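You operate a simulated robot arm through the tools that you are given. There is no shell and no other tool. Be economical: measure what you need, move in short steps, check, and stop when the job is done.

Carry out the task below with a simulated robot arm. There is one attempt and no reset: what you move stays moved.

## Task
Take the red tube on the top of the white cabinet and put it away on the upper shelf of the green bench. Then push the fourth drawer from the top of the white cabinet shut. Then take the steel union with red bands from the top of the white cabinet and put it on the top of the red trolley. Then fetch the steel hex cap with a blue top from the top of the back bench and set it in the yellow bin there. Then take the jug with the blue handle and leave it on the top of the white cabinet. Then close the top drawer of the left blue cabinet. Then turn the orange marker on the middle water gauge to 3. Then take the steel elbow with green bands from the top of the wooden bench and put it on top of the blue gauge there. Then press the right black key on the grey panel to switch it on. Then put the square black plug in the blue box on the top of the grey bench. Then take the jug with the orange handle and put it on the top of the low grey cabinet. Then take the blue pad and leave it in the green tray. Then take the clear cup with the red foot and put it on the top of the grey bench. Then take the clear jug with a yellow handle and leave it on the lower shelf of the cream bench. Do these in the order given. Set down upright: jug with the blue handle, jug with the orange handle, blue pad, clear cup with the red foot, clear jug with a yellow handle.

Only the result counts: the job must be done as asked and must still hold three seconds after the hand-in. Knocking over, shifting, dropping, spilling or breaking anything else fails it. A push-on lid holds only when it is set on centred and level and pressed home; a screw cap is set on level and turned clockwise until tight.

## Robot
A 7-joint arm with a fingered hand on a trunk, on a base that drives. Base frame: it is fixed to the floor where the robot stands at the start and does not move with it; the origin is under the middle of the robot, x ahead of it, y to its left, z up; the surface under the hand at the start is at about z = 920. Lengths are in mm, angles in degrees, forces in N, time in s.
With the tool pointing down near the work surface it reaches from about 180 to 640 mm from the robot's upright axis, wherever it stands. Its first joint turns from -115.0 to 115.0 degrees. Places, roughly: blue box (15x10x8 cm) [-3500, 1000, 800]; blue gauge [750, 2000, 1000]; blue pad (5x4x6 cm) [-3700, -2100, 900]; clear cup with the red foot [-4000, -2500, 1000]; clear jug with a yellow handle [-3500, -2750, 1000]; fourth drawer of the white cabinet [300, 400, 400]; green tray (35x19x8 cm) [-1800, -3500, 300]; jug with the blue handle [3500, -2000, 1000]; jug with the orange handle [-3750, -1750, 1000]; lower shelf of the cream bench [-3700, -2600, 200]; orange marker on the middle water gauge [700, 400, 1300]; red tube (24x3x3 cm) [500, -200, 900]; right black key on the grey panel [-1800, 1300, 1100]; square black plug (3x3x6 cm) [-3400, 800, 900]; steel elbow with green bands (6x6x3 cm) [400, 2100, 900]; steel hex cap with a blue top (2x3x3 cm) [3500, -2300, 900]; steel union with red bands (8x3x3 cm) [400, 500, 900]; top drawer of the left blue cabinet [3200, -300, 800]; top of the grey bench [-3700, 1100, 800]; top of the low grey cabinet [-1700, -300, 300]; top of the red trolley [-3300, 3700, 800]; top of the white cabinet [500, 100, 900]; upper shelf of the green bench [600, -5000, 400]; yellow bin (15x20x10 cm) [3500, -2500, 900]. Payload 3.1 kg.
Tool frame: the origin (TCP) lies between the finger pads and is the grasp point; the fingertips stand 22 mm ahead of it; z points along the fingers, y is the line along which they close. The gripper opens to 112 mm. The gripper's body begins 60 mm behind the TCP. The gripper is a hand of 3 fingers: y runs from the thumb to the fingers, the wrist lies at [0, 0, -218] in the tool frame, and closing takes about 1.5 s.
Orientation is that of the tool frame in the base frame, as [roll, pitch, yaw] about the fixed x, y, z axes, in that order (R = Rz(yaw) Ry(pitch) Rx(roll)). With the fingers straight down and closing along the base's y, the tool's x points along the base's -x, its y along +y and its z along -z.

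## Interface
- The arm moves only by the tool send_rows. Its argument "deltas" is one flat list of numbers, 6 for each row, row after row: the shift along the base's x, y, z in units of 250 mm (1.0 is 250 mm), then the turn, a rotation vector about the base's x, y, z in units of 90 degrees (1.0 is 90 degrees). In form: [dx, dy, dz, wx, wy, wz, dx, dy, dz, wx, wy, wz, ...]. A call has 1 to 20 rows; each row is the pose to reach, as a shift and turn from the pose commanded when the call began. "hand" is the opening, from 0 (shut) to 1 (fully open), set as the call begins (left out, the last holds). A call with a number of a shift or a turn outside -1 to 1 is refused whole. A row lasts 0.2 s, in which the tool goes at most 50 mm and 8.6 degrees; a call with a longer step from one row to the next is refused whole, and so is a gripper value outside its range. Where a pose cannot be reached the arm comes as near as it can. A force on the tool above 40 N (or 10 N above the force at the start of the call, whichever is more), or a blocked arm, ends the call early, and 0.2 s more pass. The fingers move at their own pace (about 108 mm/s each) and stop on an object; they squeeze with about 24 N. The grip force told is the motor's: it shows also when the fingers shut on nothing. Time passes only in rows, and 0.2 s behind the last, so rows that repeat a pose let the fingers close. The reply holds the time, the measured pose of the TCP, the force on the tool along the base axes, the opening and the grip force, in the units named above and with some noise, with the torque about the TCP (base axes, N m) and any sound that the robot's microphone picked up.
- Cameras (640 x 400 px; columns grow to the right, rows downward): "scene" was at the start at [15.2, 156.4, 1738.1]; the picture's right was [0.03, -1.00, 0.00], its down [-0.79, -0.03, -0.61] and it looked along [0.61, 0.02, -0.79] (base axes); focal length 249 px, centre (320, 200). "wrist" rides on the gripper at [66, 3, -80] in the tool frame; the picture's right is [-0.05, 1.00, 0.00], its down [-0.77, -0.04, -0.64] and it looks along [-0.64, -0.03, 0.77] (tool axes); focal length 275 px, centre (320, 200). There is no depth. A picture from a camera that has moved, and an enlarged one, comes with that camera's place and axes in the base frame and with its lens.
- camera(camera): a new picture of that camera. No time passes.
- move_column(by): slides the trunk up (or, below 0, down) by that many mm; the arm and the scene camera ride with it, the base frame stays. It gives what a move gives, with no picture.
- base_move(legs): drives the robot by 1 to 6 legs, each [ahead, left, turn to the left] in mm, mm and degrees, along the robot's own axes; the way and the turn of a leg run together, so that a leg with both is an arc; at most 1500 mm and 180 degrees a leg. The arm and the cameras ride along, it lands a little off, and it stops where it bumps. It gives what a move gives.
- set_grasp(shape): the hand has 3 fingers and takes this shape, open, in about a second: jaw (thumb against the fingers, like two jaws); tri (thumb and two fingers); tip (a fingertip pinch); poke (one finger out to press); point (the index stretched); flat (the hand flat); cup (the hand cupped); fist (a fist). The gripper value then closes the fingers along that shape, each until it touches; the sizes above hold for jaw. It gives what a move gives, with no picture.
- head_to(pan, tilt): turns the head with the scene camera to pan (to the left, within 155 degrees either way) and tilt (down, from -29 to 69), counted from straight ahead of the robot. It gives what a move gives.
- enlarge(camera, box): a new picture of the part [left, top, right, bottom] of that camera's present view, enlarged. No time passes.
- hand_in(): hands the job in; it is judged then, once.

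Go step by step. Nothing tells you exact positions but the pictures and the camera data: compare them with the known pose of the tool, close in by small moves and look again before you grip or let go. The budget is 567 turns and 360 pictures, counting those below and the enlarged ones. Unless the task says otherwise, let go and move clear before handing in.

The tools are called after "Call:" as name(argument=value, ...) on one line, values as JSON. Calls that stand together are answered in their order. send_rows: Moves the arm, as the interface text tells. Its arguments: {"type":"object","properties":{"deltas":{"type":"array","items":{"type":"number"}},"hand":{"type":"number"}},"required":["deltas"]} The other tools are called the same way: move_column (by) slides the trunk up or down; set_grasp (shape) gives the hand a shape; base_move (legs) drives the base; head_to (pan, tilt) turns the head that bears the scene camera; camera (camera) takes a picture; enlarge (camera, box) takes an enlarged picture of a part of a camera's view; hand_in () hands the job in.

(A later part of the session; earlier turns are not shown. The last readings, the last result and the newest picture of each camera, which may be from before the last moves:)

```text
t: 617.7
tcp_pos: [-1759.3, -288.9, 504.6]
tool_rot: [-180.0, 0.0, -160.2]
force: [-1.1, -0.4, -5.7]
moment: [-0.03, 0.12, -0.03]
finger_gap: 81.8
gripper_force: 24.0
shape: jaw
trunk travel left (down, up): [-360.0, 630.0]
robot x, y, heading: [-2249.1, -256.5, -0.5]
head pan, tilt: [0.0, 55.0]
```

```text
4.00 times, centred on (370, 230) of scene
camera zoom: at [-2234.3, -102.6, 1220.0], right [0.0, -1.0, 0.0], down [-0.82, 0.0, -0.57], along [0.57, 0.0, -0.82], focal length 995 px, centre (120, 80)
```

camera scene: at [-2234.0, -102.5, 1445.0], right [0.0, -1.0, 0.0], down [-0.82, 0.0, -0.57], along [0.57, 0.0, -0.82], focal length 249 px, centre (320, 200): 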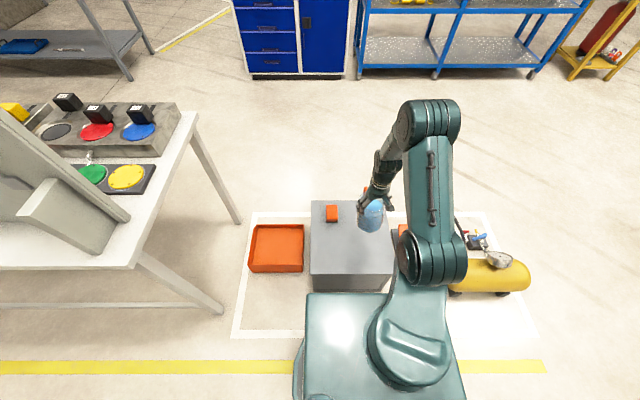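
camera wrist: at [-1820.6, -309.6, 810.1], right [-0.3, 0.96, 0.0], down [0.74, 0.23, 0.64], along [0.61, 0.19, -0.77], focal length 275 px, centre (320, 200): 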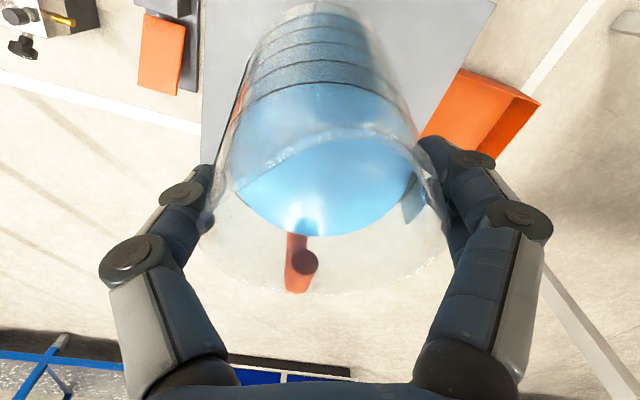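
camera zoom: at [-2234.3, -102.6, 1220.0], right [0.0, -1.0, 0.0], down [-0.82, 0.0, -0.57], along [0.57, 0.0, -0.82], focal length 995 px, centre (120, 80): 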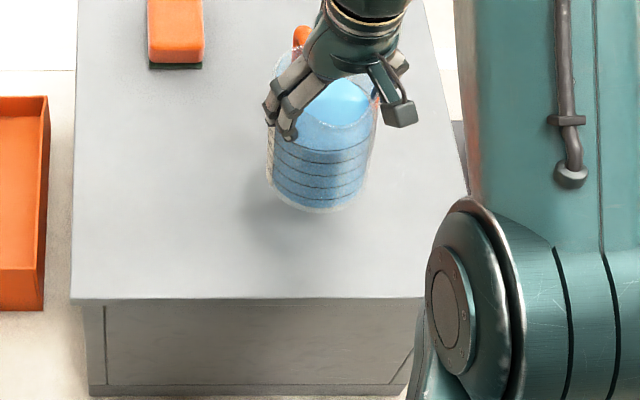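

Call:
move_column(by=-7)

Call:
move_column(by=-6)

Call:
move_column(by=-6)

```text
t: 618.2
tcp_pos: [-1758.9, -291.2, 497.5]
tool_rot: [-179.8, 0.1, -160.1]
force: [0.4, -0.3, -5.9]
moment: [-0.03, 0.12, 0.01]
finger_gap: 81.6
gripper_force: 24.3
shape: jaw
trunk travel left (down, up): [-353.0, 637.0]
robot x, y, heading: [-2246.0, -256.5, -0.0]
head pan, tilt: [0.0, 55.0]
```

```text
t: 618.8
tcp_pos: [-1759.7, -289.9, 492.4]
tool_rot: [-179.9, 0.0, -160.1]
force: [0.0, 0.9, -5.3]
moment: [-0.03, 0.14, -0.02]
finger_gap: 81.9
gripper_force: 23.7
shape: jaw
trunk travel left (down, up): [-347.0, 643.0]
robot x, y, heading: [-2248.7, -258.6, -0.3]
head pan, tilt: [0.0, 55.0]
```

```text
t: 619.3
tcp_pos: [-1759.1, -290.6, 485.9]
tool_rot: [180.0, 0.1, -160.1]
force: [-0.1, -0.5, -7.4]
moment: [-0.05, 0.11, -0.02]
finger_gap: 82.0
gripper_force: 24.2
shape: jaw
trunk travel left (down, up): [-341.0, 649.0]
robot x, y, heading: [-2246.2, -255.0, -0.2]
head pan, tilt: [0.0, 55.0]
```

Call:
move_column(by=-5)

Call:
move_column(by=-5)

Call:
enlarge(camera="scene", box=[300, 180, 440, 280])

```text
t: 619.9
tcp_pos: [-1759.2, -289.6, 480.8]
tool_rot: [-179.9, 0.0, -160.1]
force: [-0.3, 0.5, -6.5]
moment: [-0.02, 0.11, -0.02]
finger_gap: 82.0
gripper_force: 24.2
shape: jaw
trunk travel left (down, up): [-336.0, 654.0]
robot x, y, heading: [-2246.8, -258.8, -0.0]
head pan, tilt: [0.0, 55.0]
```

```text
t: 620.4
tcp_pos: [-1759.3, -290.9, 476.5]
tool_rot: [-179.9, -0.1, -160.1]
force: [0.7, 0.1, -6.0]
moment: [-0.02, 0.09, -0.02]
finger_gap: 81.8
gripper_force: 24.1
shape: jaw
trunk travel left (down, up): [-331.0, 659.0]
robot x, y, heading: [-2247.9, -255.7, -0.3]
head pan, tilt: [0.0, 55.0]
```

```text
4.00 times, centred on (370, 230) of scene
camera zoom: at [-2234.3, -102.6, 1191.0], right [0.0, -1.0, 0.0], down [-0.82, 0.0, -0.57], along [0.57, 0.0, -0.82], focal length 995 px, centre (120, 80)
```

zoom: 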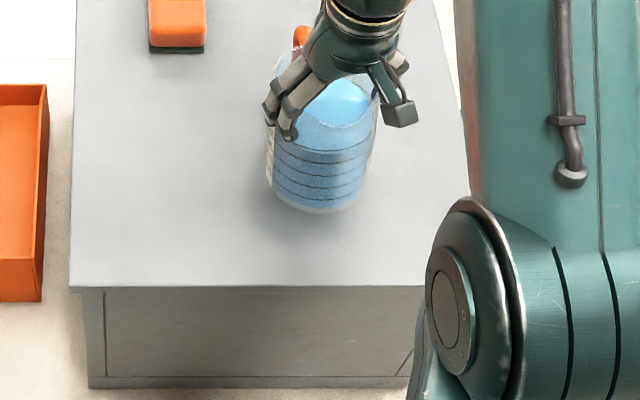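

Call:
move_column(by=-12)

Call:
move_column(by=-10)

Call:
move_column(by=-8)

Call:
enlarge(camera="scene", box=[300, 180, 440, 280])

```text
t: 621.0
tcp_pos: [-1758.7, -291.0, 464.6]
tool_rot: [-180.0, 0.0, -160.1]
force: [-0.3, -0.1, -6.2]
moment: [-0.03, 0.1, 0.03]
finger_gap: 81.7
gripper_force: 24.0
shape: jaw
trunk travel left (down, up): [-319.0, 671.0]
robot x, y, heading: [-2249.5, -256.5, -0.1]
head pan, tilt: [0.0, 55.0]
```

```text
t: 621.6
tcp_pos: [-1758.0, -290.8, 454.7]
tool_rot: [-179.9, 0.0, -160.2]
force: [-2.5, -1.4, 3.9]
moment: [0.01, 0.17, -0.02]
finger_gap: 81.6
gripper_force: 24.2
shape: jaw
trunk travel left (down, up): [-309.0, 681.0]
robot x, y, heading: [-2246.5, -257.1, -0.2]
head pan, tilt: [0.0, 55.0]
```

```text
t: 622.2
tcp_pos: [-1760.2, -289.5, 448.4]
tool_rot: [-180.0, 0.2, -160.2]
force: [-11.2, -5.6, 29.1]
moment: [-0.14, 0.03, -0.03]
finger_gap: 81.2
gripper_force: 24.6
shape: jaw
trunk travel left (down, up): [-301.0, 689.0]
robot x, y, heading: [-2248.7, -255.2, -0.1]
head pan, tilt: [0.0, 55.0]
```

```text
4.00 times, centred on (370, 230) of scene
camera zoom: at [-2238.7, -102.7, 1161.3], right [0.0, -1.0, 0.0], down [-0.82, 0.0, -0.58], along [0.58, 0.0, -0.82], focal length 995 px, centre (120, 80)
```

zoom: 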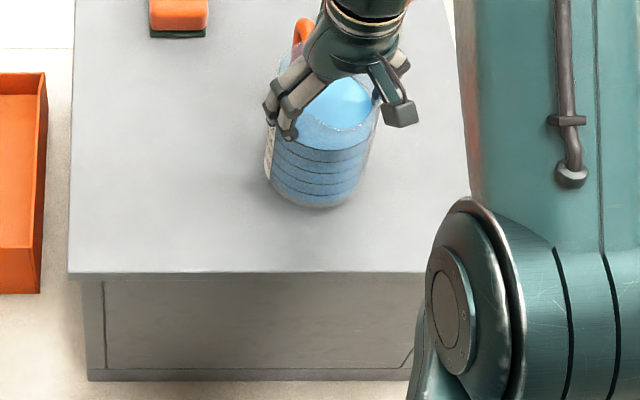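

Jug is on the surface. Relieve 6 mm, open and raise.

Call:
move_column(by=6)

Call:
send_rows(deltas=[0, 0, 0, 0, 0, 0, 0, 0, 0, 0, 0, 0, 0, 0, 0, 0, 0, 0], hand=1)

Call:
move_column(by=120)

Call:
camera(camera="scene")

Call:
camera(camera="wrist")

```text
t: 622.7
tcp_pos: [-1757.9, -289.4, 452.8]
tool_rot: [-179.8, 0.1, -160.1]
force: [-0.4, -0.8, -3.7]
moment: [-0.08, 0.01, -0.04]
finger_gap: 81.1
gripper_force: 24.6
shape: jaw
trunk travel left (down, up): [-307.0, 683.0]
robot x, y, heading: [-2249.4, -252.6, -0.0]
head pan, tilt: [0.0, 55.0]
```

```text
t: 623.5
tcp_pos: [-1759.3, -289.3, 452.5]
tool_rot: [-179.9, 0.0, -160.1]
force: [0.9, 0.5, 0.5]
moment: [-0.01, -0.04, -0.02]
finger_gap: 111.9
gripper_force: 0.0
shape: jaw
trunk travel left (down, up): [-307.0, 683.0]
robot x, y, heading: [-2246.6, -256.9, -0.2]
head pan, tilt: [0.0, 55.0]
```

```text
t: 625.0
tcp_pos: [-1758.1, -289.5, 572.4]
tool_rot: [-179.9, 0.0, -160.2]
force: [-0.2, -0.1, 0.5]
moment: [0.02, 0.01, 0.02]
finger_gap: 111.9
gripper_force: 0.0
shape: jaw
trunk travel left (down, up): [-427.0, 563.0]
robot x, y, heading: [-2247.9, -257.9, -0.3]
head pan, tilt: [0.0, 55.0]
```

```text
180 pictures are left
camera scene: at [-2234.7, -102.5, 1287.0], right [0.0, -1.0, 0.0], down [-0.82, 0.0, -0.57], along [0.57, 0.0, -0.82], focal length 249 px, centre (320, 200)
```

scene: 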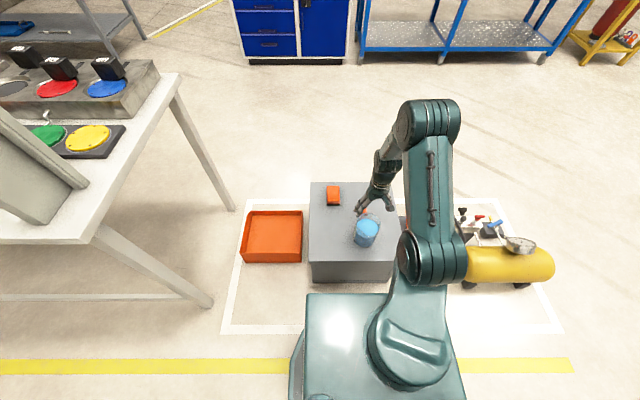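

```text
179 pictures are left
camera wrist: at [-1821.0, -309.6, 652.4], right [-0.3, 0.96, 0.0], down [0.74, 0.23, 0.64], along [0.61, 0.19, -0.77], focal length 275 px, centre (320, 200)
```

wrist: 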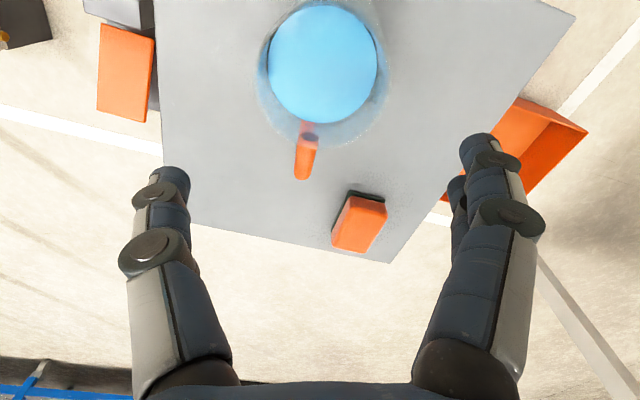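

Jug stands upright on the low cabinet. Next: the blue pad on the cream bench near (-3674,-2095). Back off, raise the trunk, turn around and go there.

Call:
base_move(legs=[[-420, 0, 0]])

Call:
move_column(by=400)

Call:
base_move(legs=[[0, 0, 180], [0, 1500, 0], [0, 340, 0]])

Call:
head_to(pan=0, tilt=40)

Call:
camera(camera="scene")

```text
t: 627.6
tcp_pos: [-2179.9, -288.1, 573.2]
tool_rot: [-179.9, -0.1, -160.3]
force: [-0.3, 0.2, -0.2]
moment: [0.03, -0.03, 0.01]
finger_gap: 111.9
gripper_force: 0.0
shape: jaw
trunk travel left (down, up): [-427.0, 563.0]
robot x, y, heading: [-2667.4, -252.4, -0.3]
head pan, tilt: [0.0, 55.0]
```

```text
t: 631.4
tcp_pos: [-2180.8, -290.1, 973.0]
tool_rot: [-179.9, 0.0, -160.3]
force: [-1.4, 1.5, -0.4]
moment: [0.0, 0.01, -0.01]
finger_gap: 111.9
gripper_force: 0.0
shape: jaw
trunk travel left (down, up): [-827.0, 163.0]
robot x, y, heading: [-2671.5, -254.7, -0.3]
head pan, tilt: [0.0, 55.0]
```

```text
t: 648.0
tcp_pos: [-3151.8, -2057.9, 972.8]
tool_rot: [-179.9, -0.1, 20.5]
force: [0.2, -0.5, -0.1]
moment: [0.02, 0.03, 0.03]
finger_gap: 111.5
gripper_force: 0.1
shape: jaw
trunk travel left (down, up): [-827.0, 163.0]
robot x, y, heading: [-2660.3, -2089.2, -179.6]
head pan, tilt: [0.0, 55.0]
```

```text
t: 648.8
tcp_pos: [-3150.9, -2058.1, 972.9]
tool_rot: [-180.0, -0.1, 20.5]
force: [0.1, 0.7, 0.4]
moment: [0.03, 0.02, 0.0]
finger_gap: 111.9
gripper_force: 0.0
shape: jaw
trunk travel left (down, up): [-827.0, 163.0]
robot x, y, heading: [-2661.1, -2087.4, -179.6]
head pan, tilt: [0.0, 40.0]
```

```text
178 pictures are left
camera scene: at [-2685.7, -2238.9, 1707.7], right [-0.01, 1.0, 0.0], down [0.64, 0.0, -0.77], along [-0.77, 0.0, -0.64], focal length 249 px, centre (320, 200)
```

scene: 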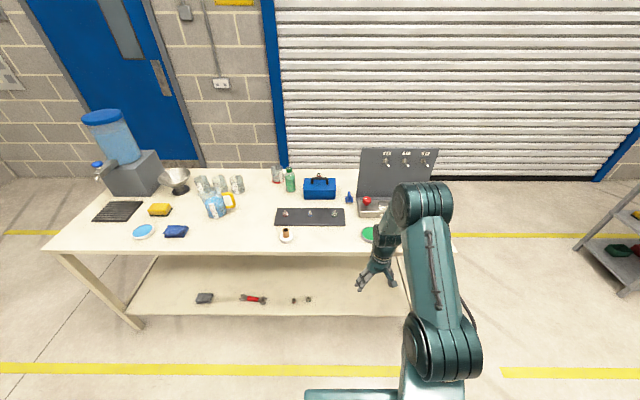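

Call:
enlarge(camera="scene", box=[300, 160, 400, 230])

Call:
move_column(by=150)

Call:
base_move(legs=[[0, 30, -0.4], [400, 0, 0]])

Call:
camera(camera="wrist")

```text
5.71 times, centred on (350, 195) of scene
camera zoom: at [-2685.7, -2238.9, 1707.7], right [-0.01, 1.0, 0.0], down [0.64, 0.0, -0.77], along [-0.77, 0.0, -0.64], focal length 1422 px, centre (149, 229)
```

zoom: 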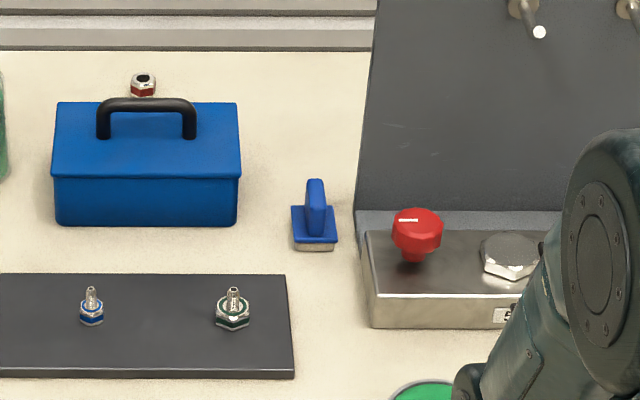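

```text
t: 650.5
tcp_pos: [-3150.3, -2059.0, 1122.1]
tool_rot: [-179.9, 0.0, 20.5]
force: [-0.3, 0.1, 0.4]
moment: [0.04, -0.03, -0.01]
finger_gap: 111.8
gripper_force: 0.0
shape: jaw
trunk travel left (down, up): [-977.0, 13.0]
robot x, y, heading: [-2661.6, -2087.0, -179.6]
head pan, tilt: [0.0, 40.0]
```

```text
t: 653.5
tcp_pos: [-3550.7, -2081.0, 1122.9]
tool_rot: [-179.9, 0.1, 19.7]
force: [-0.4, -0.2, 0.1]
moment: [0.0, 0.0, 0.02]
finger_gap: 112.0
gripper_force: 0.0
shape: jaw
trunk travel left (down, up): [-977.0, 13.0]
robot x, y, heading: [-3060.9, -2114.4, 179.7]
head pan, tilt: [0.0, 40.0]
```

```text
176 pictures are left
camera wrist: at [-3485.4, -2062.2, 1202.7], right [0.29, -0.96, 0.0], down [-0.74, -0.23, 0.64], along [-0.61, -0.19, -0.77], focal length 275 px, centre (320, 200)
```

wrist: 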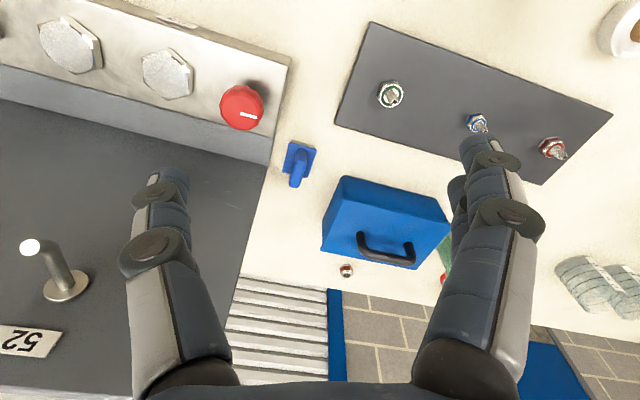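

Call:
enlarge(camera="wrist", box=[240, 110, 360, 210])

```text
4.00 times, centred on (300, 160) of wrist
camera zoom: at [-3485.4, -2062.2, 1202.7], right [0.29, -0.96, 0.0], down [-0.74, -0.23, 0.64], along [-0.61, -0.19, -0.77], focal length 1101 px, centre (400, 360)
```

zoom: 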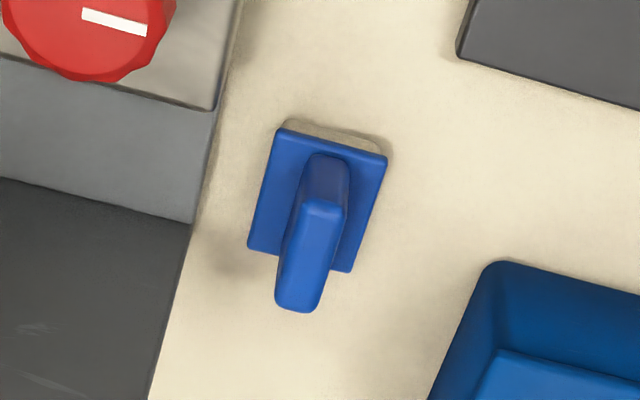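

The pad has a thin upright handle (plate along x). Grip it closing along y. Move over (-3680,-2095) with yaw 0 and limited opening.

Call:
send_rows(deltas=[-0.12, -0.02, 0, 0, 0, -0.08, -0.24, -0.04, 0, 0, 0, -0.16, -0.38, -0.056, 0, 0, 0, -0.219, -0.516, -0.056, 0, 0, 0, -0.219], hand=0.4)

Call:
camera(camera="wrist")

```text
t: 654.5
tcp_pos: [-3681.8, -2095.9, 1121.2]
tool_rot: [180.0, -0.1, 0.0]
force: [0.3, -0.7, 0.1]
moment: [0.05, -0.04, 0.01]
finger_gap: 45.1
gripper_force: 0.0
shape: jaw
trunk travel left (down, up): [-977.0, 13.0]
robot x, y, heading: [-3064.3, -2116.1, 179.6]
head pan, tilt: [0.0, 40.0]
```

```text
174 pictures are left
camera wrist: at [-3613.7, -2099.0, 1201.6], right [-0.05, -1.0, 0.0], down [-0.77, 0.04, 0.63], along [-0.63, 0.03, -0.77], focal length 275 px, centre (320, 200)
```

wrist: 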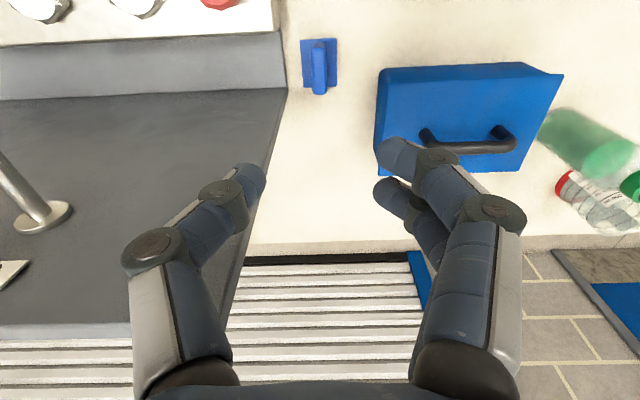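

The board's edge is close; shift the grip 9 mm towards +x. Lower in stages.

Call:
send_rows(deltas=[0.04, 0, 0, 0, 0, 0])

Call:
move_column(by=-130)

Call:
camera(camera="wrist")

Call:
enlarge(camera="scene", box=[260, 150, 440, 290])

```text
t: 654.9
tcp_pos: [-3669.7, -2095.2, 1122.8]
tool_rot: [-179.8, 0.0, 0.1]
force: [0.1, -0.5, 0.4]
moment: [0.02, 0.03, -0.01]
finger_gap: 45.2
gripper_force: 0.0
shape: jaw
trunk travel left (down, up): [-977.0, 13.0]
robot x, y, heading: [-3059.4, -2113.6, 179.5]
head pan, tilt: [0.0, 40.0]
```

```text
t: 656.5
tcp_pos: [-3670.4, -2095.0, 991.4]
tool_rot: [-180.0, 0.0, 0.1]
force: [0.4, -0.2, -0.1]
moment: [0.02, 0.02, 0.01]
finger_gap: 45.5
gripper_force: 0.0
shape: jaw
trunk travel left (down, up): [-847.0, 143.0]
robot x, y, heading: [-3060.2, -2113.6, 179.8]
head pan, tilt: [0.0, 40.0]
```

```text
173 pictures are left
camera wrist: at [-3602.6, -2098.7, 1072.4], right [-0.05, -1.0, 0.0], down [-0.77, 0.03, 0.64], along [-0.64, 0.03, -0.77], focal length 275 px, centre (320, 200)
```

wrist: 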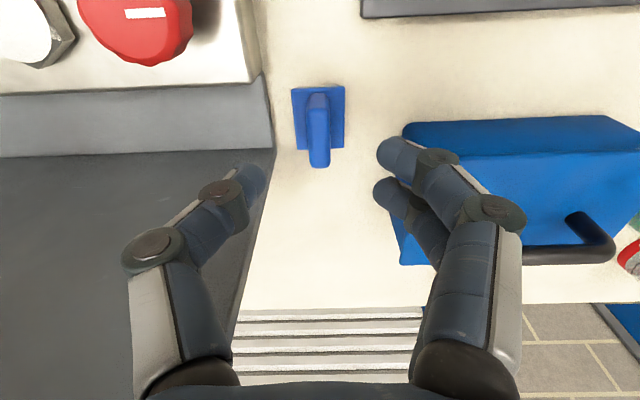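

```text
2.86 times, centred on (350, 220) of scene
camera zoom: at [-3087.6, -2267.9, 1727.7], right [0.01, 1.0, 0.0], down [0.64, 0.0, -0.77], along [-0.77, 0.0, -0.64], focal length 711 px, centre (234, 143)
```

zoom: 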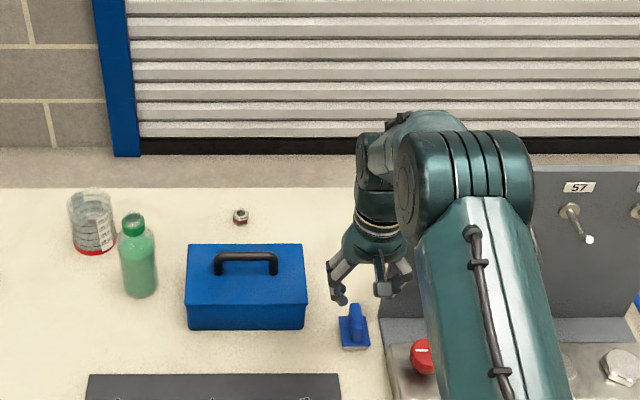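

Reduce opening slightly for clearance and lower to the handle.

Call:
send_rows(deltas=[0, 0, 0, 0, 0, 0, 0, 0, 0, 0, 0, 0], hand=0.3)

Call:
move_column(by=-50)

Call:
camera(camera="wrist")

```text
t: 657.0
tcp_pos: [-3670.7, -2095.4, 992.2]
tool_rot: [-179.8, 0.0, 0.1]
force: [-0.1, 0.6, -0.2]
moment: [0.02, -0.01, -0.03]
finger_gap: 33.7
gripper_force: 0.1
shape: jaw
trunk travel left (down, up): [-847.0, 143.0]
robot x, y, heading: [-3060.2, -2114.6, 179.5]
head pan, tilt: [0.0, 40.0]
```

```text
t: 658.0
tcp_pos: [-3670.3, -2095.2, 943.0]
tool_rot: [-179.8, 0.0, 0.1]
force: [-0.2, 0.3, -0.7]
moment: [0.01, 0.01, 0.0]
finger_gap: 34.0
gripper_force: 0.1
shape: jaw
trunk travel left (down, up): [-797.0, 193.0]
robot x, y, heading: [-3061.9, -2114.0, 179.8]
head pan, tilt: [0.0, 40.0]
```

```text
171 pictures are left
camera wrist: at [-3602.6, -2098.7, 1022.3], right [-0.05, -1.0, 0.0], down [-0.77, 0.03, 0.64], along [-0.64, 0.03, -0.77], focal length 275 px, centre (320, 200)
```

wrist: 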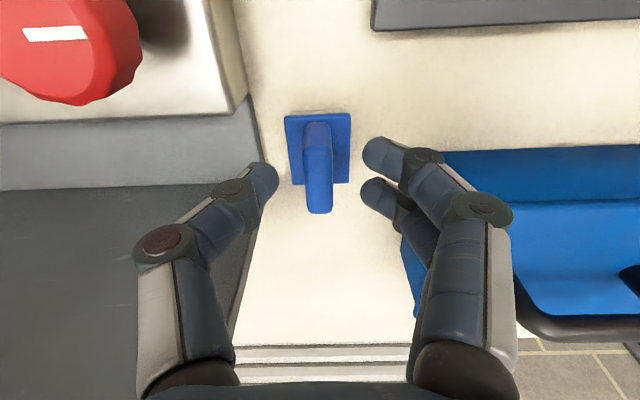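

Call:
move_column(by=-28)

Call:
send_rows(deltas=[0, 0, 0, 0, 0, 0, 0, 0, 0, 0, 0, 0, 0, 0, 0, 0, 0, 0, 0, 0, 0, 0, 0, 0], hand=0)

Call:
move_column(by=100)

Call:
camera(camera="wrist")

```text
t: 658.7
tcp_pos: [-3670.6, -2095.4, 913.7]
tool_rot: [-180.0, 0.0, 0.1]
force: [0.3, -0.7, -1.0]
moment: [0.04, 0.0, 0.03]
finger_gap: 33.9
gripper_force: 0.0
shape: jaw
trunk travel left (down, up): [-769.0, 221.0]
robot x, y, heading: [-3060.6, -2118.7, 179.8]
head pan, tilt: [0.0, 40.0]
```

```text
t: 659.7
tcp_pos: [-3671.4, -2095.0, 914.7]
tool_rot: [-179.9, 0.0, 0.1]
force: [-0.3, -0.9, 0.9]
moment: [-0.04, -0.02, 0.03]
finger_gap: 2.7
gripper_force: 24.5
shape: jaw
trunk travel left (down, up): [-769.0, 221.0]
robot x, y, heading: [-3063.6, -2118.2, 179.8]
head pan, tilt: [0.0, 40.0]
```

```text
t: 661.0
tcp_pos: [-3670.2, -2094.6, 1013.9]
tool_rot: [-179.8, 0.1, 0.0]
force: [-0.2, -0.4, -0.8]
moment: [0.0, -0.03, 0.05]
finger_gap: 2.7
gripper_force: 24.4
shape: jaw
trunk travel left (down, up): [-869.0, 121.0]
robot x, y, heading: [-3063.5, -2121.6, 179.7]
head pan, tilt: [0.0, 40.0]
```

```text
170 pictures are left
camera wrist: at [-3602.9, -2098.8, 1094.2], right [-0.05, -1.0, 0.0], down [-0.77, 0.03, 0.64], along [-0.64, 0.03, -0.77], focal length 275 px, centre (320, 200)
```

wrist: 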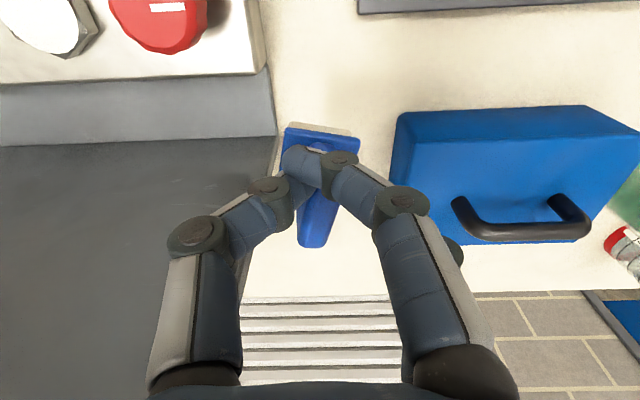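

Pad is held upright. Raise, retract, and drive towards the red table whose lower shelf holds the green tray near (-1775,-3570).

Call:
move_column(by=115)

Call:
base_move(legs=[[-400, 0, 0]])

Call:
send_rows(deltas=[0.15, 0, 0, 0, 0, 0, 0.3, 0, 0, 0, 0, 0, 0.45, 0, 0, 0, 0, 0, 0.55, 0, 0, 0, 0, 0])

Call:
base_move(legs=[[0, 1420, 0], [0, 0, 180]])

Call:
head_to(pan=10, tilt=45)

Call:
camera(camera="scene")

```text
t: 662.5
tcp_pos: [-3670.6, -2095.9, 1129.6]
tool_rot: [-179.9, 0.0, 0.1]
force: [-0.2, -0.1, 0.4]
moment: [0.01, -0.01, 0.01]
finger_gap: 2.5
gripper_force: 23.8
shape: jaw
trunk travel left (down, up): [-984.0, 6.0]
robot x, y, heading: [-3062.1, -2114.5, 179.6]
head pan, tilt: [0.0, 40.0]
```

```text
t: 665.0
tcp_pos: [-3272.9, -2097.3, 1128.8]
tool_rot: [-179.9, 0.0, 0.0]
force: [0.1, -0.6, -0.9]
moment: [0.0, 0.01, 0.0]
finger_gap: 2.4
gripper_force: 24.3
shape: jaw
trunk travel left (down, up): [-984.0, 6.0]
robot x, y, heading: [-2662.7, -2118.7, 179.7]
head pan, tilt: [0.0, 40.0]
```

```text
t: 666.0
tcp_pos: [-3132.9, -2096.7, 1129.5]
tool_rot: [-180.0, 0.1, 0.0]
force: [0.9, 0.0, -0.7]
moment: [0.0, 0.0, 0.0]
finger_gap: 2.3
gripper_force: 24.4
shape: jaw
trunk travel left (down, up): [-984.0, 6.0]
robot x, y, heading: [-2666.6, -2123.8, 179.4]
head pan, tilt: [0.0, 40.0]
```

```text
t: 680.4
tcp_pos: [-2211.7, -3561.3, 1130.1]
tool_rot: [-179.9, 0.0, 179.4]
force: [-0.1, -0.1, -0.4]
moment: [0.01, 0.05, -0.03]
finger_gap: 2.5
gripper_force: 24.3
shape: jaw
trunk travel left (down, up): [-984.0, 6.0]
robot x, y, heading: [-2682.8, -3535.8, -0.5]
head pan, tilt: [0.0, 40.0]
```

```text
t: 681.1
tcp_pos: [-2212.1, -3561.1, 1130.0]
tool_rot: [-179.8, -0.1, 179.6]
force: [-0.3, 0.6, -0.6]
moment: [-0.05, 0.02, 0.0]
finger_gap: 2.6
gripper_force: 23.2
shape: jaw
trunk travel left (down, up): [-984.0, 6.0]
robot x, y, heading: [-2684.2, -3536.6, -0.7]
head pan, tilt: [10.0, 45.0]
```

```text
169 pictures are left
camera scene: at [-2658.1, -3368.7, 1857.5], right [0.16, -0.99, 0.0], down [-0.7, -0.11, -0.71], along [0.7, 0.11, -0.71], focal length 249 px, centre (320, 200)
```

scene: 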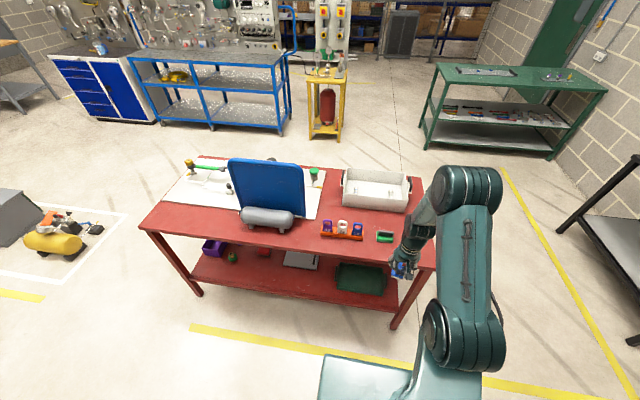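

The green tray lies on the lower shelf, x≈-1963…-1763, y≈-3353…-3672, under the table top (front edge x≈-2010, z≈840). A vertical tool won't fit below the top, so I'll set the pad on a free front-right spot of the red table and regrip it with a 45° tilted tool.

Call:
base_move(legs=[[0, -85, 0.5], [255, 0, 0]])

Call:
move_column(by=-150)

Call:
camera(camera="wrist")

Call:
camera(camera="scene")

```text
t: 683.6
tcp_pos: [-1957.5, -3645.2, 1129.8]
tool_rot: [-179.9, 0.0, 180.0]
force: [0.0, 0.0, 0.0]
moment: [0.0, 0.03, 0.0]
finger_gap: 2.4
gripper_force: 24.4
shape: jaw
trunk travel left (down, up): [-984.0, 6.0]
robot x, y, heading: [-2424.8, -3622.0, -0.6]
head pan, tilt: [10.0, 45.0]
```

```text
t: 685.4
tcp_pos: [-1957.0, -3644.4, 980.1]
tool_rot: [-179.9, 0.0, -180.0]
force: [0.2, 0.7, -0.5]
moment: [0.0, 0.0, 0.02]
finger_gap: 2.4
gripper_force: 23.9
shape: jaw
trunk travel left (down, up): [-834.0, 156.0]
robot x, y, heading: [-2429.5, -3619.0, -0.4]
head pan, tilt: [10.0, 45.0]
```

```text
168 pictures are left
camera wrist: at [-2021.6, -3641.4, 1059.7], right [0.05, 1.0, 0.0], down [0.77, -0.04, 0.64], along [0.64, -0.03, -0.77], focal length 275 px, centre (320, 200)
```

wrist: 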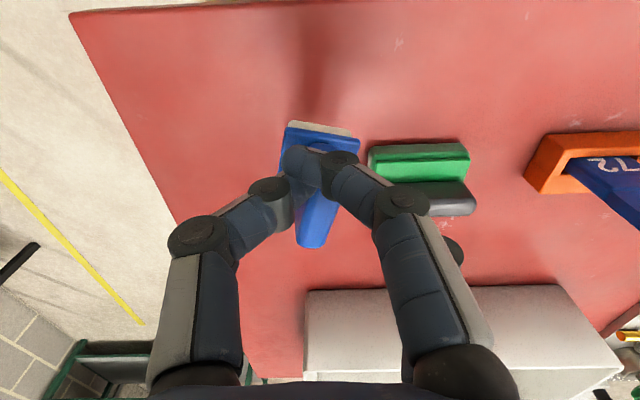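

```text
167 pictures are left
camera scene: at [-2405.1, -3455.3, 1707.5], right [0.17, -0.99, 0.0], down [-0.7, -0.12, -0.71], along [0.7, 0.12, -0.71], focal length 249 px, centre (320, 200)
```

scene: 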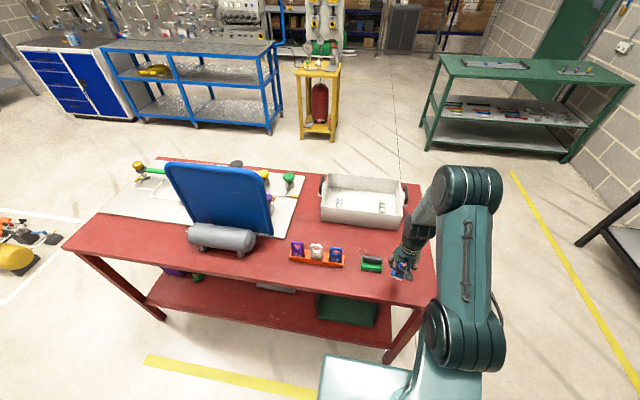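

Call:
move_column(by=-82)

Call:
move_column(by=-8)

Call:
move_column(by=-6)

```text
t: 686.6
tcp_pos: [-1957.2, -3645.4, 897.7]
tool_rot: [-179.9, 0.0, 180.0]
force: [-0.2, -0.8, 6.3]
moment: [0.07, -0.08, 0.0]
finger_gap: 2.9
gripper_force: 24.3
shape: jaw
trunk travel left (down, up): [-752.0, 238.0]
robot x, y, heading: [-2430.9, -3620.5, -0.3]
head pan, tilt: [10.0, 45.0]
```

```text
t: 687.1
tcp_pos: [-1958.9, -3644.8, 892.7]
tool_rot: [-180.0, 0.3, -180.0]
force: [0.7, -3.6, 29.1]
moment: [0.14, -0.18, 0.01]
finger_gap: 4.5
gripper_force: 24.0
shape: jaw
trunk travel left (down, up): [-744.0, 246.0]
robot x, y, heading: [-2426.8, -3621.0, -0.6]
head pan, tilt: [10.0, 45.0]
```

```text
t: 687.5
tcp_pos: [-1957.9, -3645.8, 887.9]
tool_rot: [180.0, 0.4, 179.9]
force: [-5.4, -2.3, 29.5]
moment: [0.23, -0.1, 0.04]
finger_gap: 6.4
gripper_force: 23.8
shape: jaw
trunk travel left (down, up): [-741.0, 249.0]
robot x, y, heading: [-2428.1, -3623.9, -0.6]
head pan, tilt: [10.0, 45.0]
stopped: the force on the tool passed its limit at 45 N (the readings are from after the stop); the commanded pose is now the measured one
```

Call:
move_column(by=6)

Call:
send_rows(deltas=[0, 0, 0, 0, 0, 0, 0, 0, 0, 0, 0, 0], hand=0.4)

Call:
move_column(by=110)

Call:
camera(camera="wrist")

```text
t: 688.1
tcp_pos: [-1955.8, -3643.4, 893.2]
tool_rot: [-179.9, 0.3, -180.0]
force: [-0.6, 0.8, 1.9]
moment: [0.08, -0.03, -0.01]
finger_gap: 3.8
gripper_force: 24.1
shape: jaw
trunk travel left (down, up): [-747.0, 243.0]
robot x, y, heading: [-2425.5, -3621.4, -0.5]
head pan, tilt: [10.0, 45.0]
```

```text
t: 688.7
tcp_pos: [-1955.4, -3644.9, 892.1]
tool_rot: [-179.9, 0.2, 180.0]
force: [1.4, 0.7, 0.2]
moment: [0.01, 0.05, -0.01]
finger_gap: 44.3
gripper_force: 0.0
shape: jaw
trunk travel left (down, up): [-747.0, 243.0]
robot x, y, heading: [-2425.7, -3621.5, -0.2]
head pan, tilt: [10.0, 45.0]
```

```text
t: 690.1
tcp_pos: [-1956.0, -3644.4, 1002.7]
tool_rot: [-179.9, 0.2, -180.0]
force: [-0.2, -0.3, -0.1]
moment: [-0.03, -0.02, 0.0]
finger_gap: 44.1
gripper_force: 0.1
shape: jaw
trunk travel left (down, up): [-857.0, 133.0]
robot x, y, heading: [-2426.0, -3618.8, -0.5]
head pan, tilt: [10.0, 45.0]
```

```text
166 pictures are left
camera wrist: at [-2020.9, -3641.4, 1082.4], right [0.05, 1.0, 0.0], down [0.77, -0.04, 0.64], along [0.64, -0.03, -0.77], focal length 275 px, centre (320, 200)
```

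wrist: 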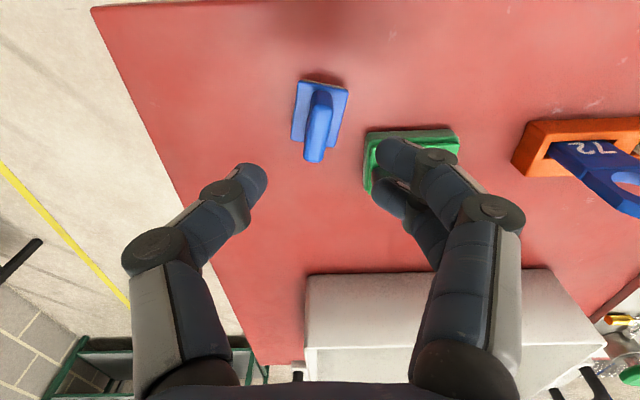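

Pad stands upright on the table. Now tilt the tool 45° forward, align with the handle, and re-approach diagonally.

Call:
send_rows(deltas=[-0.05, 0, 0, 0, 0, -0.07, -0.1, 0, 0, 0, 0, -0.07], hand=0.35)

Call:
send_rows(deltas=[-0.03, 0, -0.02, 0, -0.09, 0, -0.06, 0, -0.06, 0, -0.18, 0, -0.09, 0, -0.1, 0, -0.27, 0, -0.1, 0, -0.14, 0, -0.36, 0, -0.1, 0, -0.18, 0, -0.45, 0, -0.1, 0, -0.2, 0, -0.5, 0])

Call:
camera(camera="wrist")

Call:
camera(camera="scene")

```text
t: 690.7
tcp_pos: [-1981.6, -3645.3, 1002.8]
tool_rot: [-179.8, 0.2, 173.6]
force: [-0.6, 0.0, -0.3]
moment: [0.03, 0.02, 0.02]
finger_gap: 39.4
gripper_force: 0.0
shape: jaw
trunk travel left (down, up): [-857.0, 133.0]
robot x, y, heading: [-2428.8, -3623.7, -0.2]
head pan, tilt: [10.0, 45.0]
```

```text
t: 692.1
tcp_pos: [-2006.7, -3644.2, 952.6]
tool_rot: [173.9, 44.8, 171.2]
force: [-0.5, 0.6, 0.7]
moment: [0.01, 0.02, 0.0]
finger_gap: 39.3
gripper_force: 0.0
shape: jaw
out of reach, approached as far as the arm can: row 2
trunk travel left (down, up): [-857.0, 133.0]
robot x, y, heading: [-2424.6, -3625.2, -0.7]
head pan, tilt: [10.0, 45.0]
```

```text
165 pictures are left
camera wrist: at [-2108.1, -3633.3, 962.7], right [0.11, 0.99, 0.11], down [0.08, -0.12, 0.99], along [0.99, -0.1, -0.1], focal length 275 px, centre (320, 200)
```

wrist: 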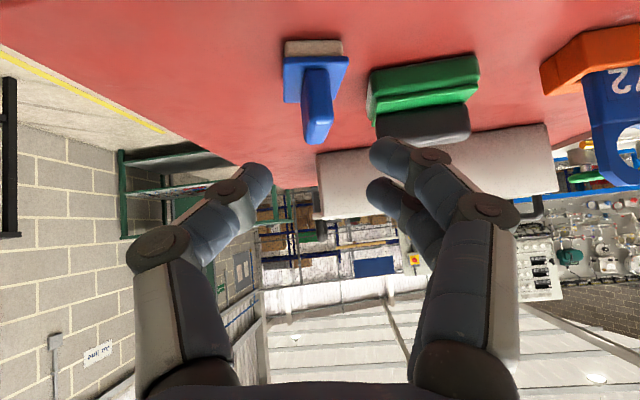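

```text
164 pictures are left
camera scene: at [-2405.7, -3453.3, 1729.6], right [0.17, -0.99, 0.0], down [-0.7, -0.12, -0.71], along [0.7, 0.12, -0.71], focal length 249 px, centre (320, 200)
```

scene: 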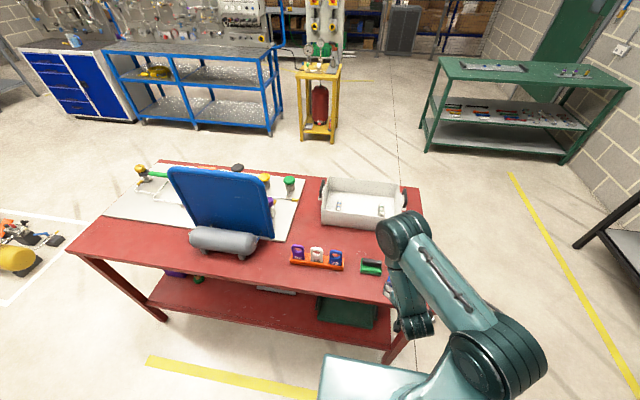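

Correct a 6° roll and advance diagonally onto the handle.

Call:
send_rows(deltas=[0, 0, 0, -0.07, 0, 0])

Call:
send_rows(deltas=[0.08, 0, -0.08, 0, 0, 0, 0.14, 0, -0.14, 0, 0, 0])

Call:
camera(camera="wrist")

```text
t: 692.5
tcp_pos: [-2006.2, -3643.4, 953.0]
tool_rot: [-177.1, 45.4, 177.5]
force: [0.4, 0.5, -0.7]
moment: [-0.02, 0.03, 0.03]
finger_gap: 39.5
gripper_force: 0.0
shape: jaw
trunk travel left (down, up): [-857.0, 133.0]
robot x, y, heading: [-2427.6, -3623.4, -0.4]
head pan, tilt: [10.0, 45.0]
```

```text
t: 693.1
tcp_pos: [-1972.0, -3643.7, 917.3]
tool_rot: [-177.3, 45.4, 177.4]
force: [-0.2, -0.4, -0.4]
moment: [-0.04, 0.0, -0.01]
finger_gap: 39.1
gripper_force: 0.1
shape: jaw
trunk travel left (down, up): [-857.0, 133.0]
robot x, y, heading: [-2426.2, -3628.4, -0.2]
head pan, tilt: [10.0, 45.0]
```

```text
163 pictures are left
camera wrist: at [-2073.2, -3632.5, 926.4], right [0.11, 0.99, 0.0], down [0.09, -0.01, 1.0], along [0.99, -0.11, -0.09], focal length 275 px, centre (320, 200)
```

wrist: 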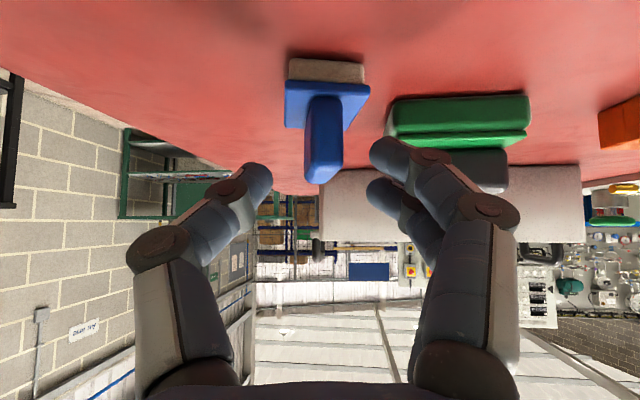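

Green block is near; narrow the opening, shift −2 mm in y, then finish the approach.

Call:
send_rows(deltas=[0, -0.008, 0, 0, 0, 0, 0, -0.008, 0, 0, 0, 0, 0, -0.008, 0, 0, 0, 0], hand=0.22)

Call:
send_rows(deltas=[0.05, 0, -0.05, 0, 0, 0, 0.1, 0, -0.09, 0, 0, 0])

Call:
camera(camera="wrist")

```text
t: 693.9
tcp_pos: [-1970.9, -3646.3, 917.4]
tool_rot: [-177.3, 45.4, 177.4]
force: [1.0, 0.7, -0.5]
moment: [0.01, 0.0, 0.02]
finger_gap: 24.9
gripper_force: 0.1
shape: jaw
trunk travel left (down, up): [-857.0, 133.0]
robot x, y, heading: [-2428.7, -3624.5, -0.4]
head pan, tilt: [10.0, 45.0]
```

```text
t: 694.5
tcp_pos: [-1946.2, -3645.6, 894.5]
tool_rot: [-177.3, 45.3, 177.4]
force: [-0.6, 0.8, 0.2]
moment: [0.02, 0.01, 0.02]
finger_gap: 24.8
gripper_force: 0.0
shape: jaw
trunk travel left (down, up): [-857.0, 133.0]
robot x, y, heading: [-2427.8, -3620.9, -0.3]
head pan, tilt: [10.0, 45.0]
```

```text
162 pictures are left
camera wrist: at [-2048.0, -3634.9, 903.4], right [0.11, 0.99, 0.0], down [0.09, -0.01, 1.0], along [0.99, -0.11, -0.09], focal length 275 px, centre (320, 200)
```

wrist: 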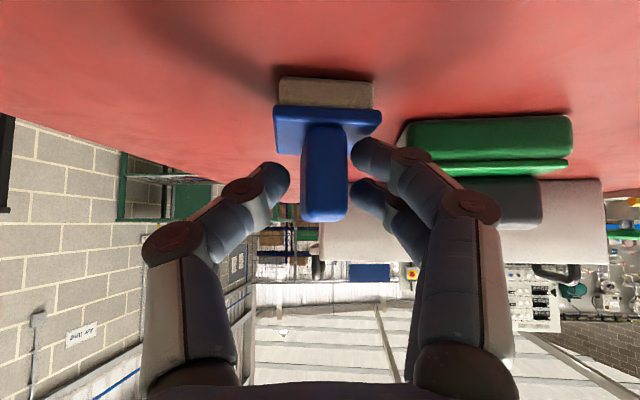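

Call:
send_rows(deltas=[0, 0, 0, 0, 0, 0, 0, 0, 0, 0, 0, 0, 0, 0, 0, 0, 0, 0, 0, 0, 0, 0, 0, 0], hand=0)

Call:
move_column(by=80)

Call:
camera(camera="wrist")

```text
t: 695.5
tcp_pos: [-1945.8, -3646.2, 894.3]
tool_rot: [-177.3, 45.4, 177.4]
force: [0.4, 0.0, -0.2]
moment: [0.03, 0.01, -0.03]
finger_gap: 11.0
gripper_force: 24.4
shape: jaw
trunk travel left (down, up): [-857.0, 133.0]
robot x, y, heading: [-2426.1, -3625.6, -0.2]
head pan, tilt: [10.0, 45.0]
```

```text
t: 696.7
tcp_pos: [-1946.8, -3647.0, 975.4]
tool_rot: [-177.4, 45.3, 177.5]
force: [0.1, -0.5, -1.1]
moment: [-0.02, -0.02, 0.0]
finger_gap: 10.8
gripper_force: 24.5
shape: jaw
trunk travel left (down, up): [-937.0, 53.0]
robot x, y, heading: [-2426.8, -3622.2, -0.5]
head pan, tilt: [10.0, 45.0]
```

```text
161 pictures are left
camera wrist: at [-2048.2, -3634.8, 983.6], right [0.11, 0.99, 0.0], down [0.09, -0.01, 1.0], along [0.99, -0.11, -0.09], focal length 275 px, centre (320, 200)
```

wrist: 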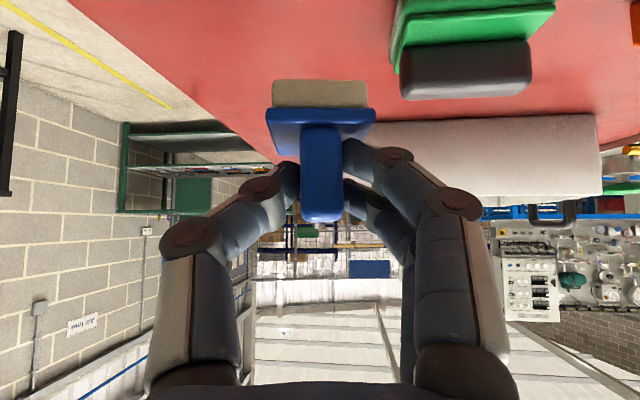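

Pad regripped upright at 45°. Back out, lower, and move in front of the tray.

Call:
base_move(legs=[[-330, 0, 0.4], [0, 137, 0]])

Call:
move_column(by=-400)

Call:
move_column(by=-75)

Call:
camera(camera="scene")

Call:
camera(camera="wrist")

```text
t: 699.8
tcp_pos: [-2275.7, -3506.2, 975.3]
tool_rot: [-177.4, 45.3, 177.5]
force: [-0.1, 0.4, 0.1]
moment: [-0.02, -0.02, -0.02]
finger_gap: 10.9
gripper_force: 23.8
shape: jaw
trunk travel left (down, up): [-937.0, 53.0]
robot x, y, heading: [-2755.8, -3482.2, -0.4]
head pan, tilt: [10.0, 45.0]
```

```text
t: 703.6
tcp_pos: [-2275.2, -3504.8, 575.7]
tool_rot: [-177.4, 45.4, 177.6]
force: [0.2, -0.4, -0.7]
moment: [0.0, -0.03, 0.01]
finger_gap: 11.1
gripper_force: 23.8
shape: jaw
trunk travel left (down, up): [-537.0, 453.0]
robot x, y, heading: [-2755.0, -3485.2, -0.1]
head pan, tilt: [10.0, 45.0]
```

```text
t: 704.7
tcp_pos: [-2275.9, -3505.1, 499.1]
tool_rot: [-177.3, 45.5, 177.6]
force: [-0.8, 0.5, -0.8]
moment: [-0.01, -0.03, -0.01]
finger_gap: 11.1
gripper_force: 24.0
shape: jaw
trunk travel left (down, up): [-462.0, 528.0]
robot x, y, heading: [-2754.0, -3488.1, -0.3]
head pan, tilt: [10.0, 45.0]
```

```text
160 pictures are left
camera scene: at [-2734.9, -3316.0, 1334.8], right [0.17, -0.99, 0.0], down [-0.7, -0.12, -0.71], along [0.7, 0.12, -0.71], focal length 249 px, centre (320, 200)
```

scene: 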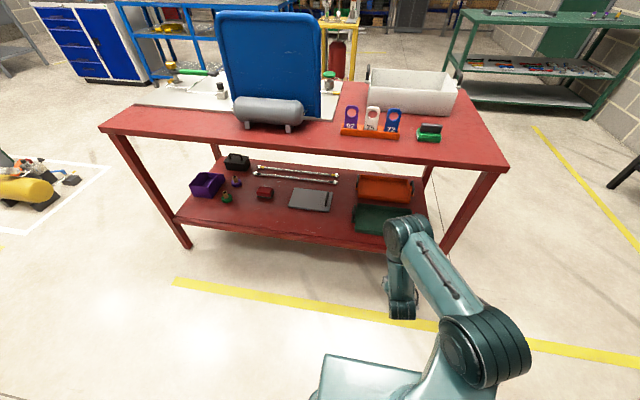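

```text
159 pictures are left
camera wrist: at [-2377.4, -3494.2, 508.7], right [0.11, 0.99, 0.0], down [0.09, -0.01, 1.0], along [0.99, -0.11, -0.09], focal length 275 px, centre (320, 200)
```

wrist: 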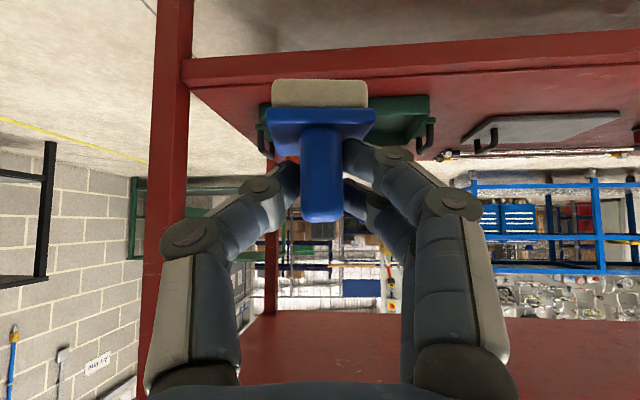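

Tray rim z≈385, shelf ≈315, tray centre ≈(-1885,-3505). Drive in 390 mm at this height.

Call:
base_move(legs=[[300, 0, 0.3]])

Call:
camera(camera="wrist")

Call:
camera(camera="scene")

```text
t: 706.8
tcp_pos: [-1976.8, -3501.2, 506.5]
tool_rot: [-177.7, 46.2, 177.7]
force: [0.6, -0.7, -0.4]
moment: [0.0, -0.03, 0.01]
finger_gap: 11.0
gripper_force: 23.7
shape: jaw
trunk travel left (down, up): [-462.0, 528.0]
robot x, y, heading: [-2456.4, -3483.1, 0.4]
head pan, tilt: [10.0, 45.0]
```

```text
158 pictures are left
camera wrist: at [-2078.6, -3490.6, 513.7], right [0.1, 0.99, 0.01], down [0.07, -0.01, 1.0], along [0.99, -0.1, -0.07], focal length 275 px, centre (320, 200)
```

wrist: 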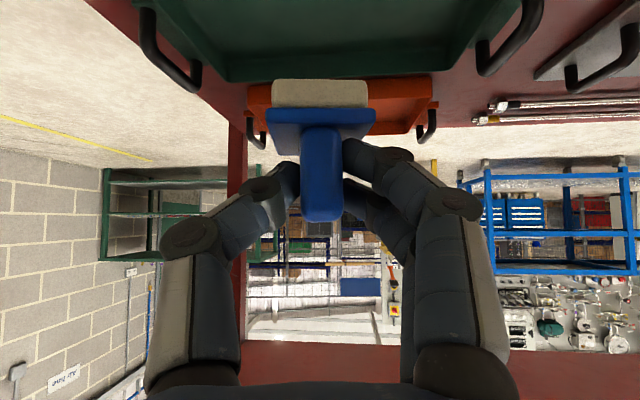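

```text
157 pictures are left
camera scene: at [-2444.7, -3315.9, 1336.6], right [0.18, -0.98, 0.0], down [-0.69, -0.13, -0.71], along [0.7, 0.13, -0.7], focal length 249 px, centre (320, 200)
```

scene: 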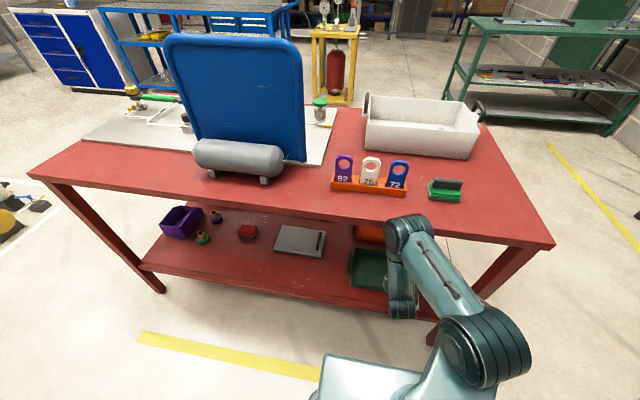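

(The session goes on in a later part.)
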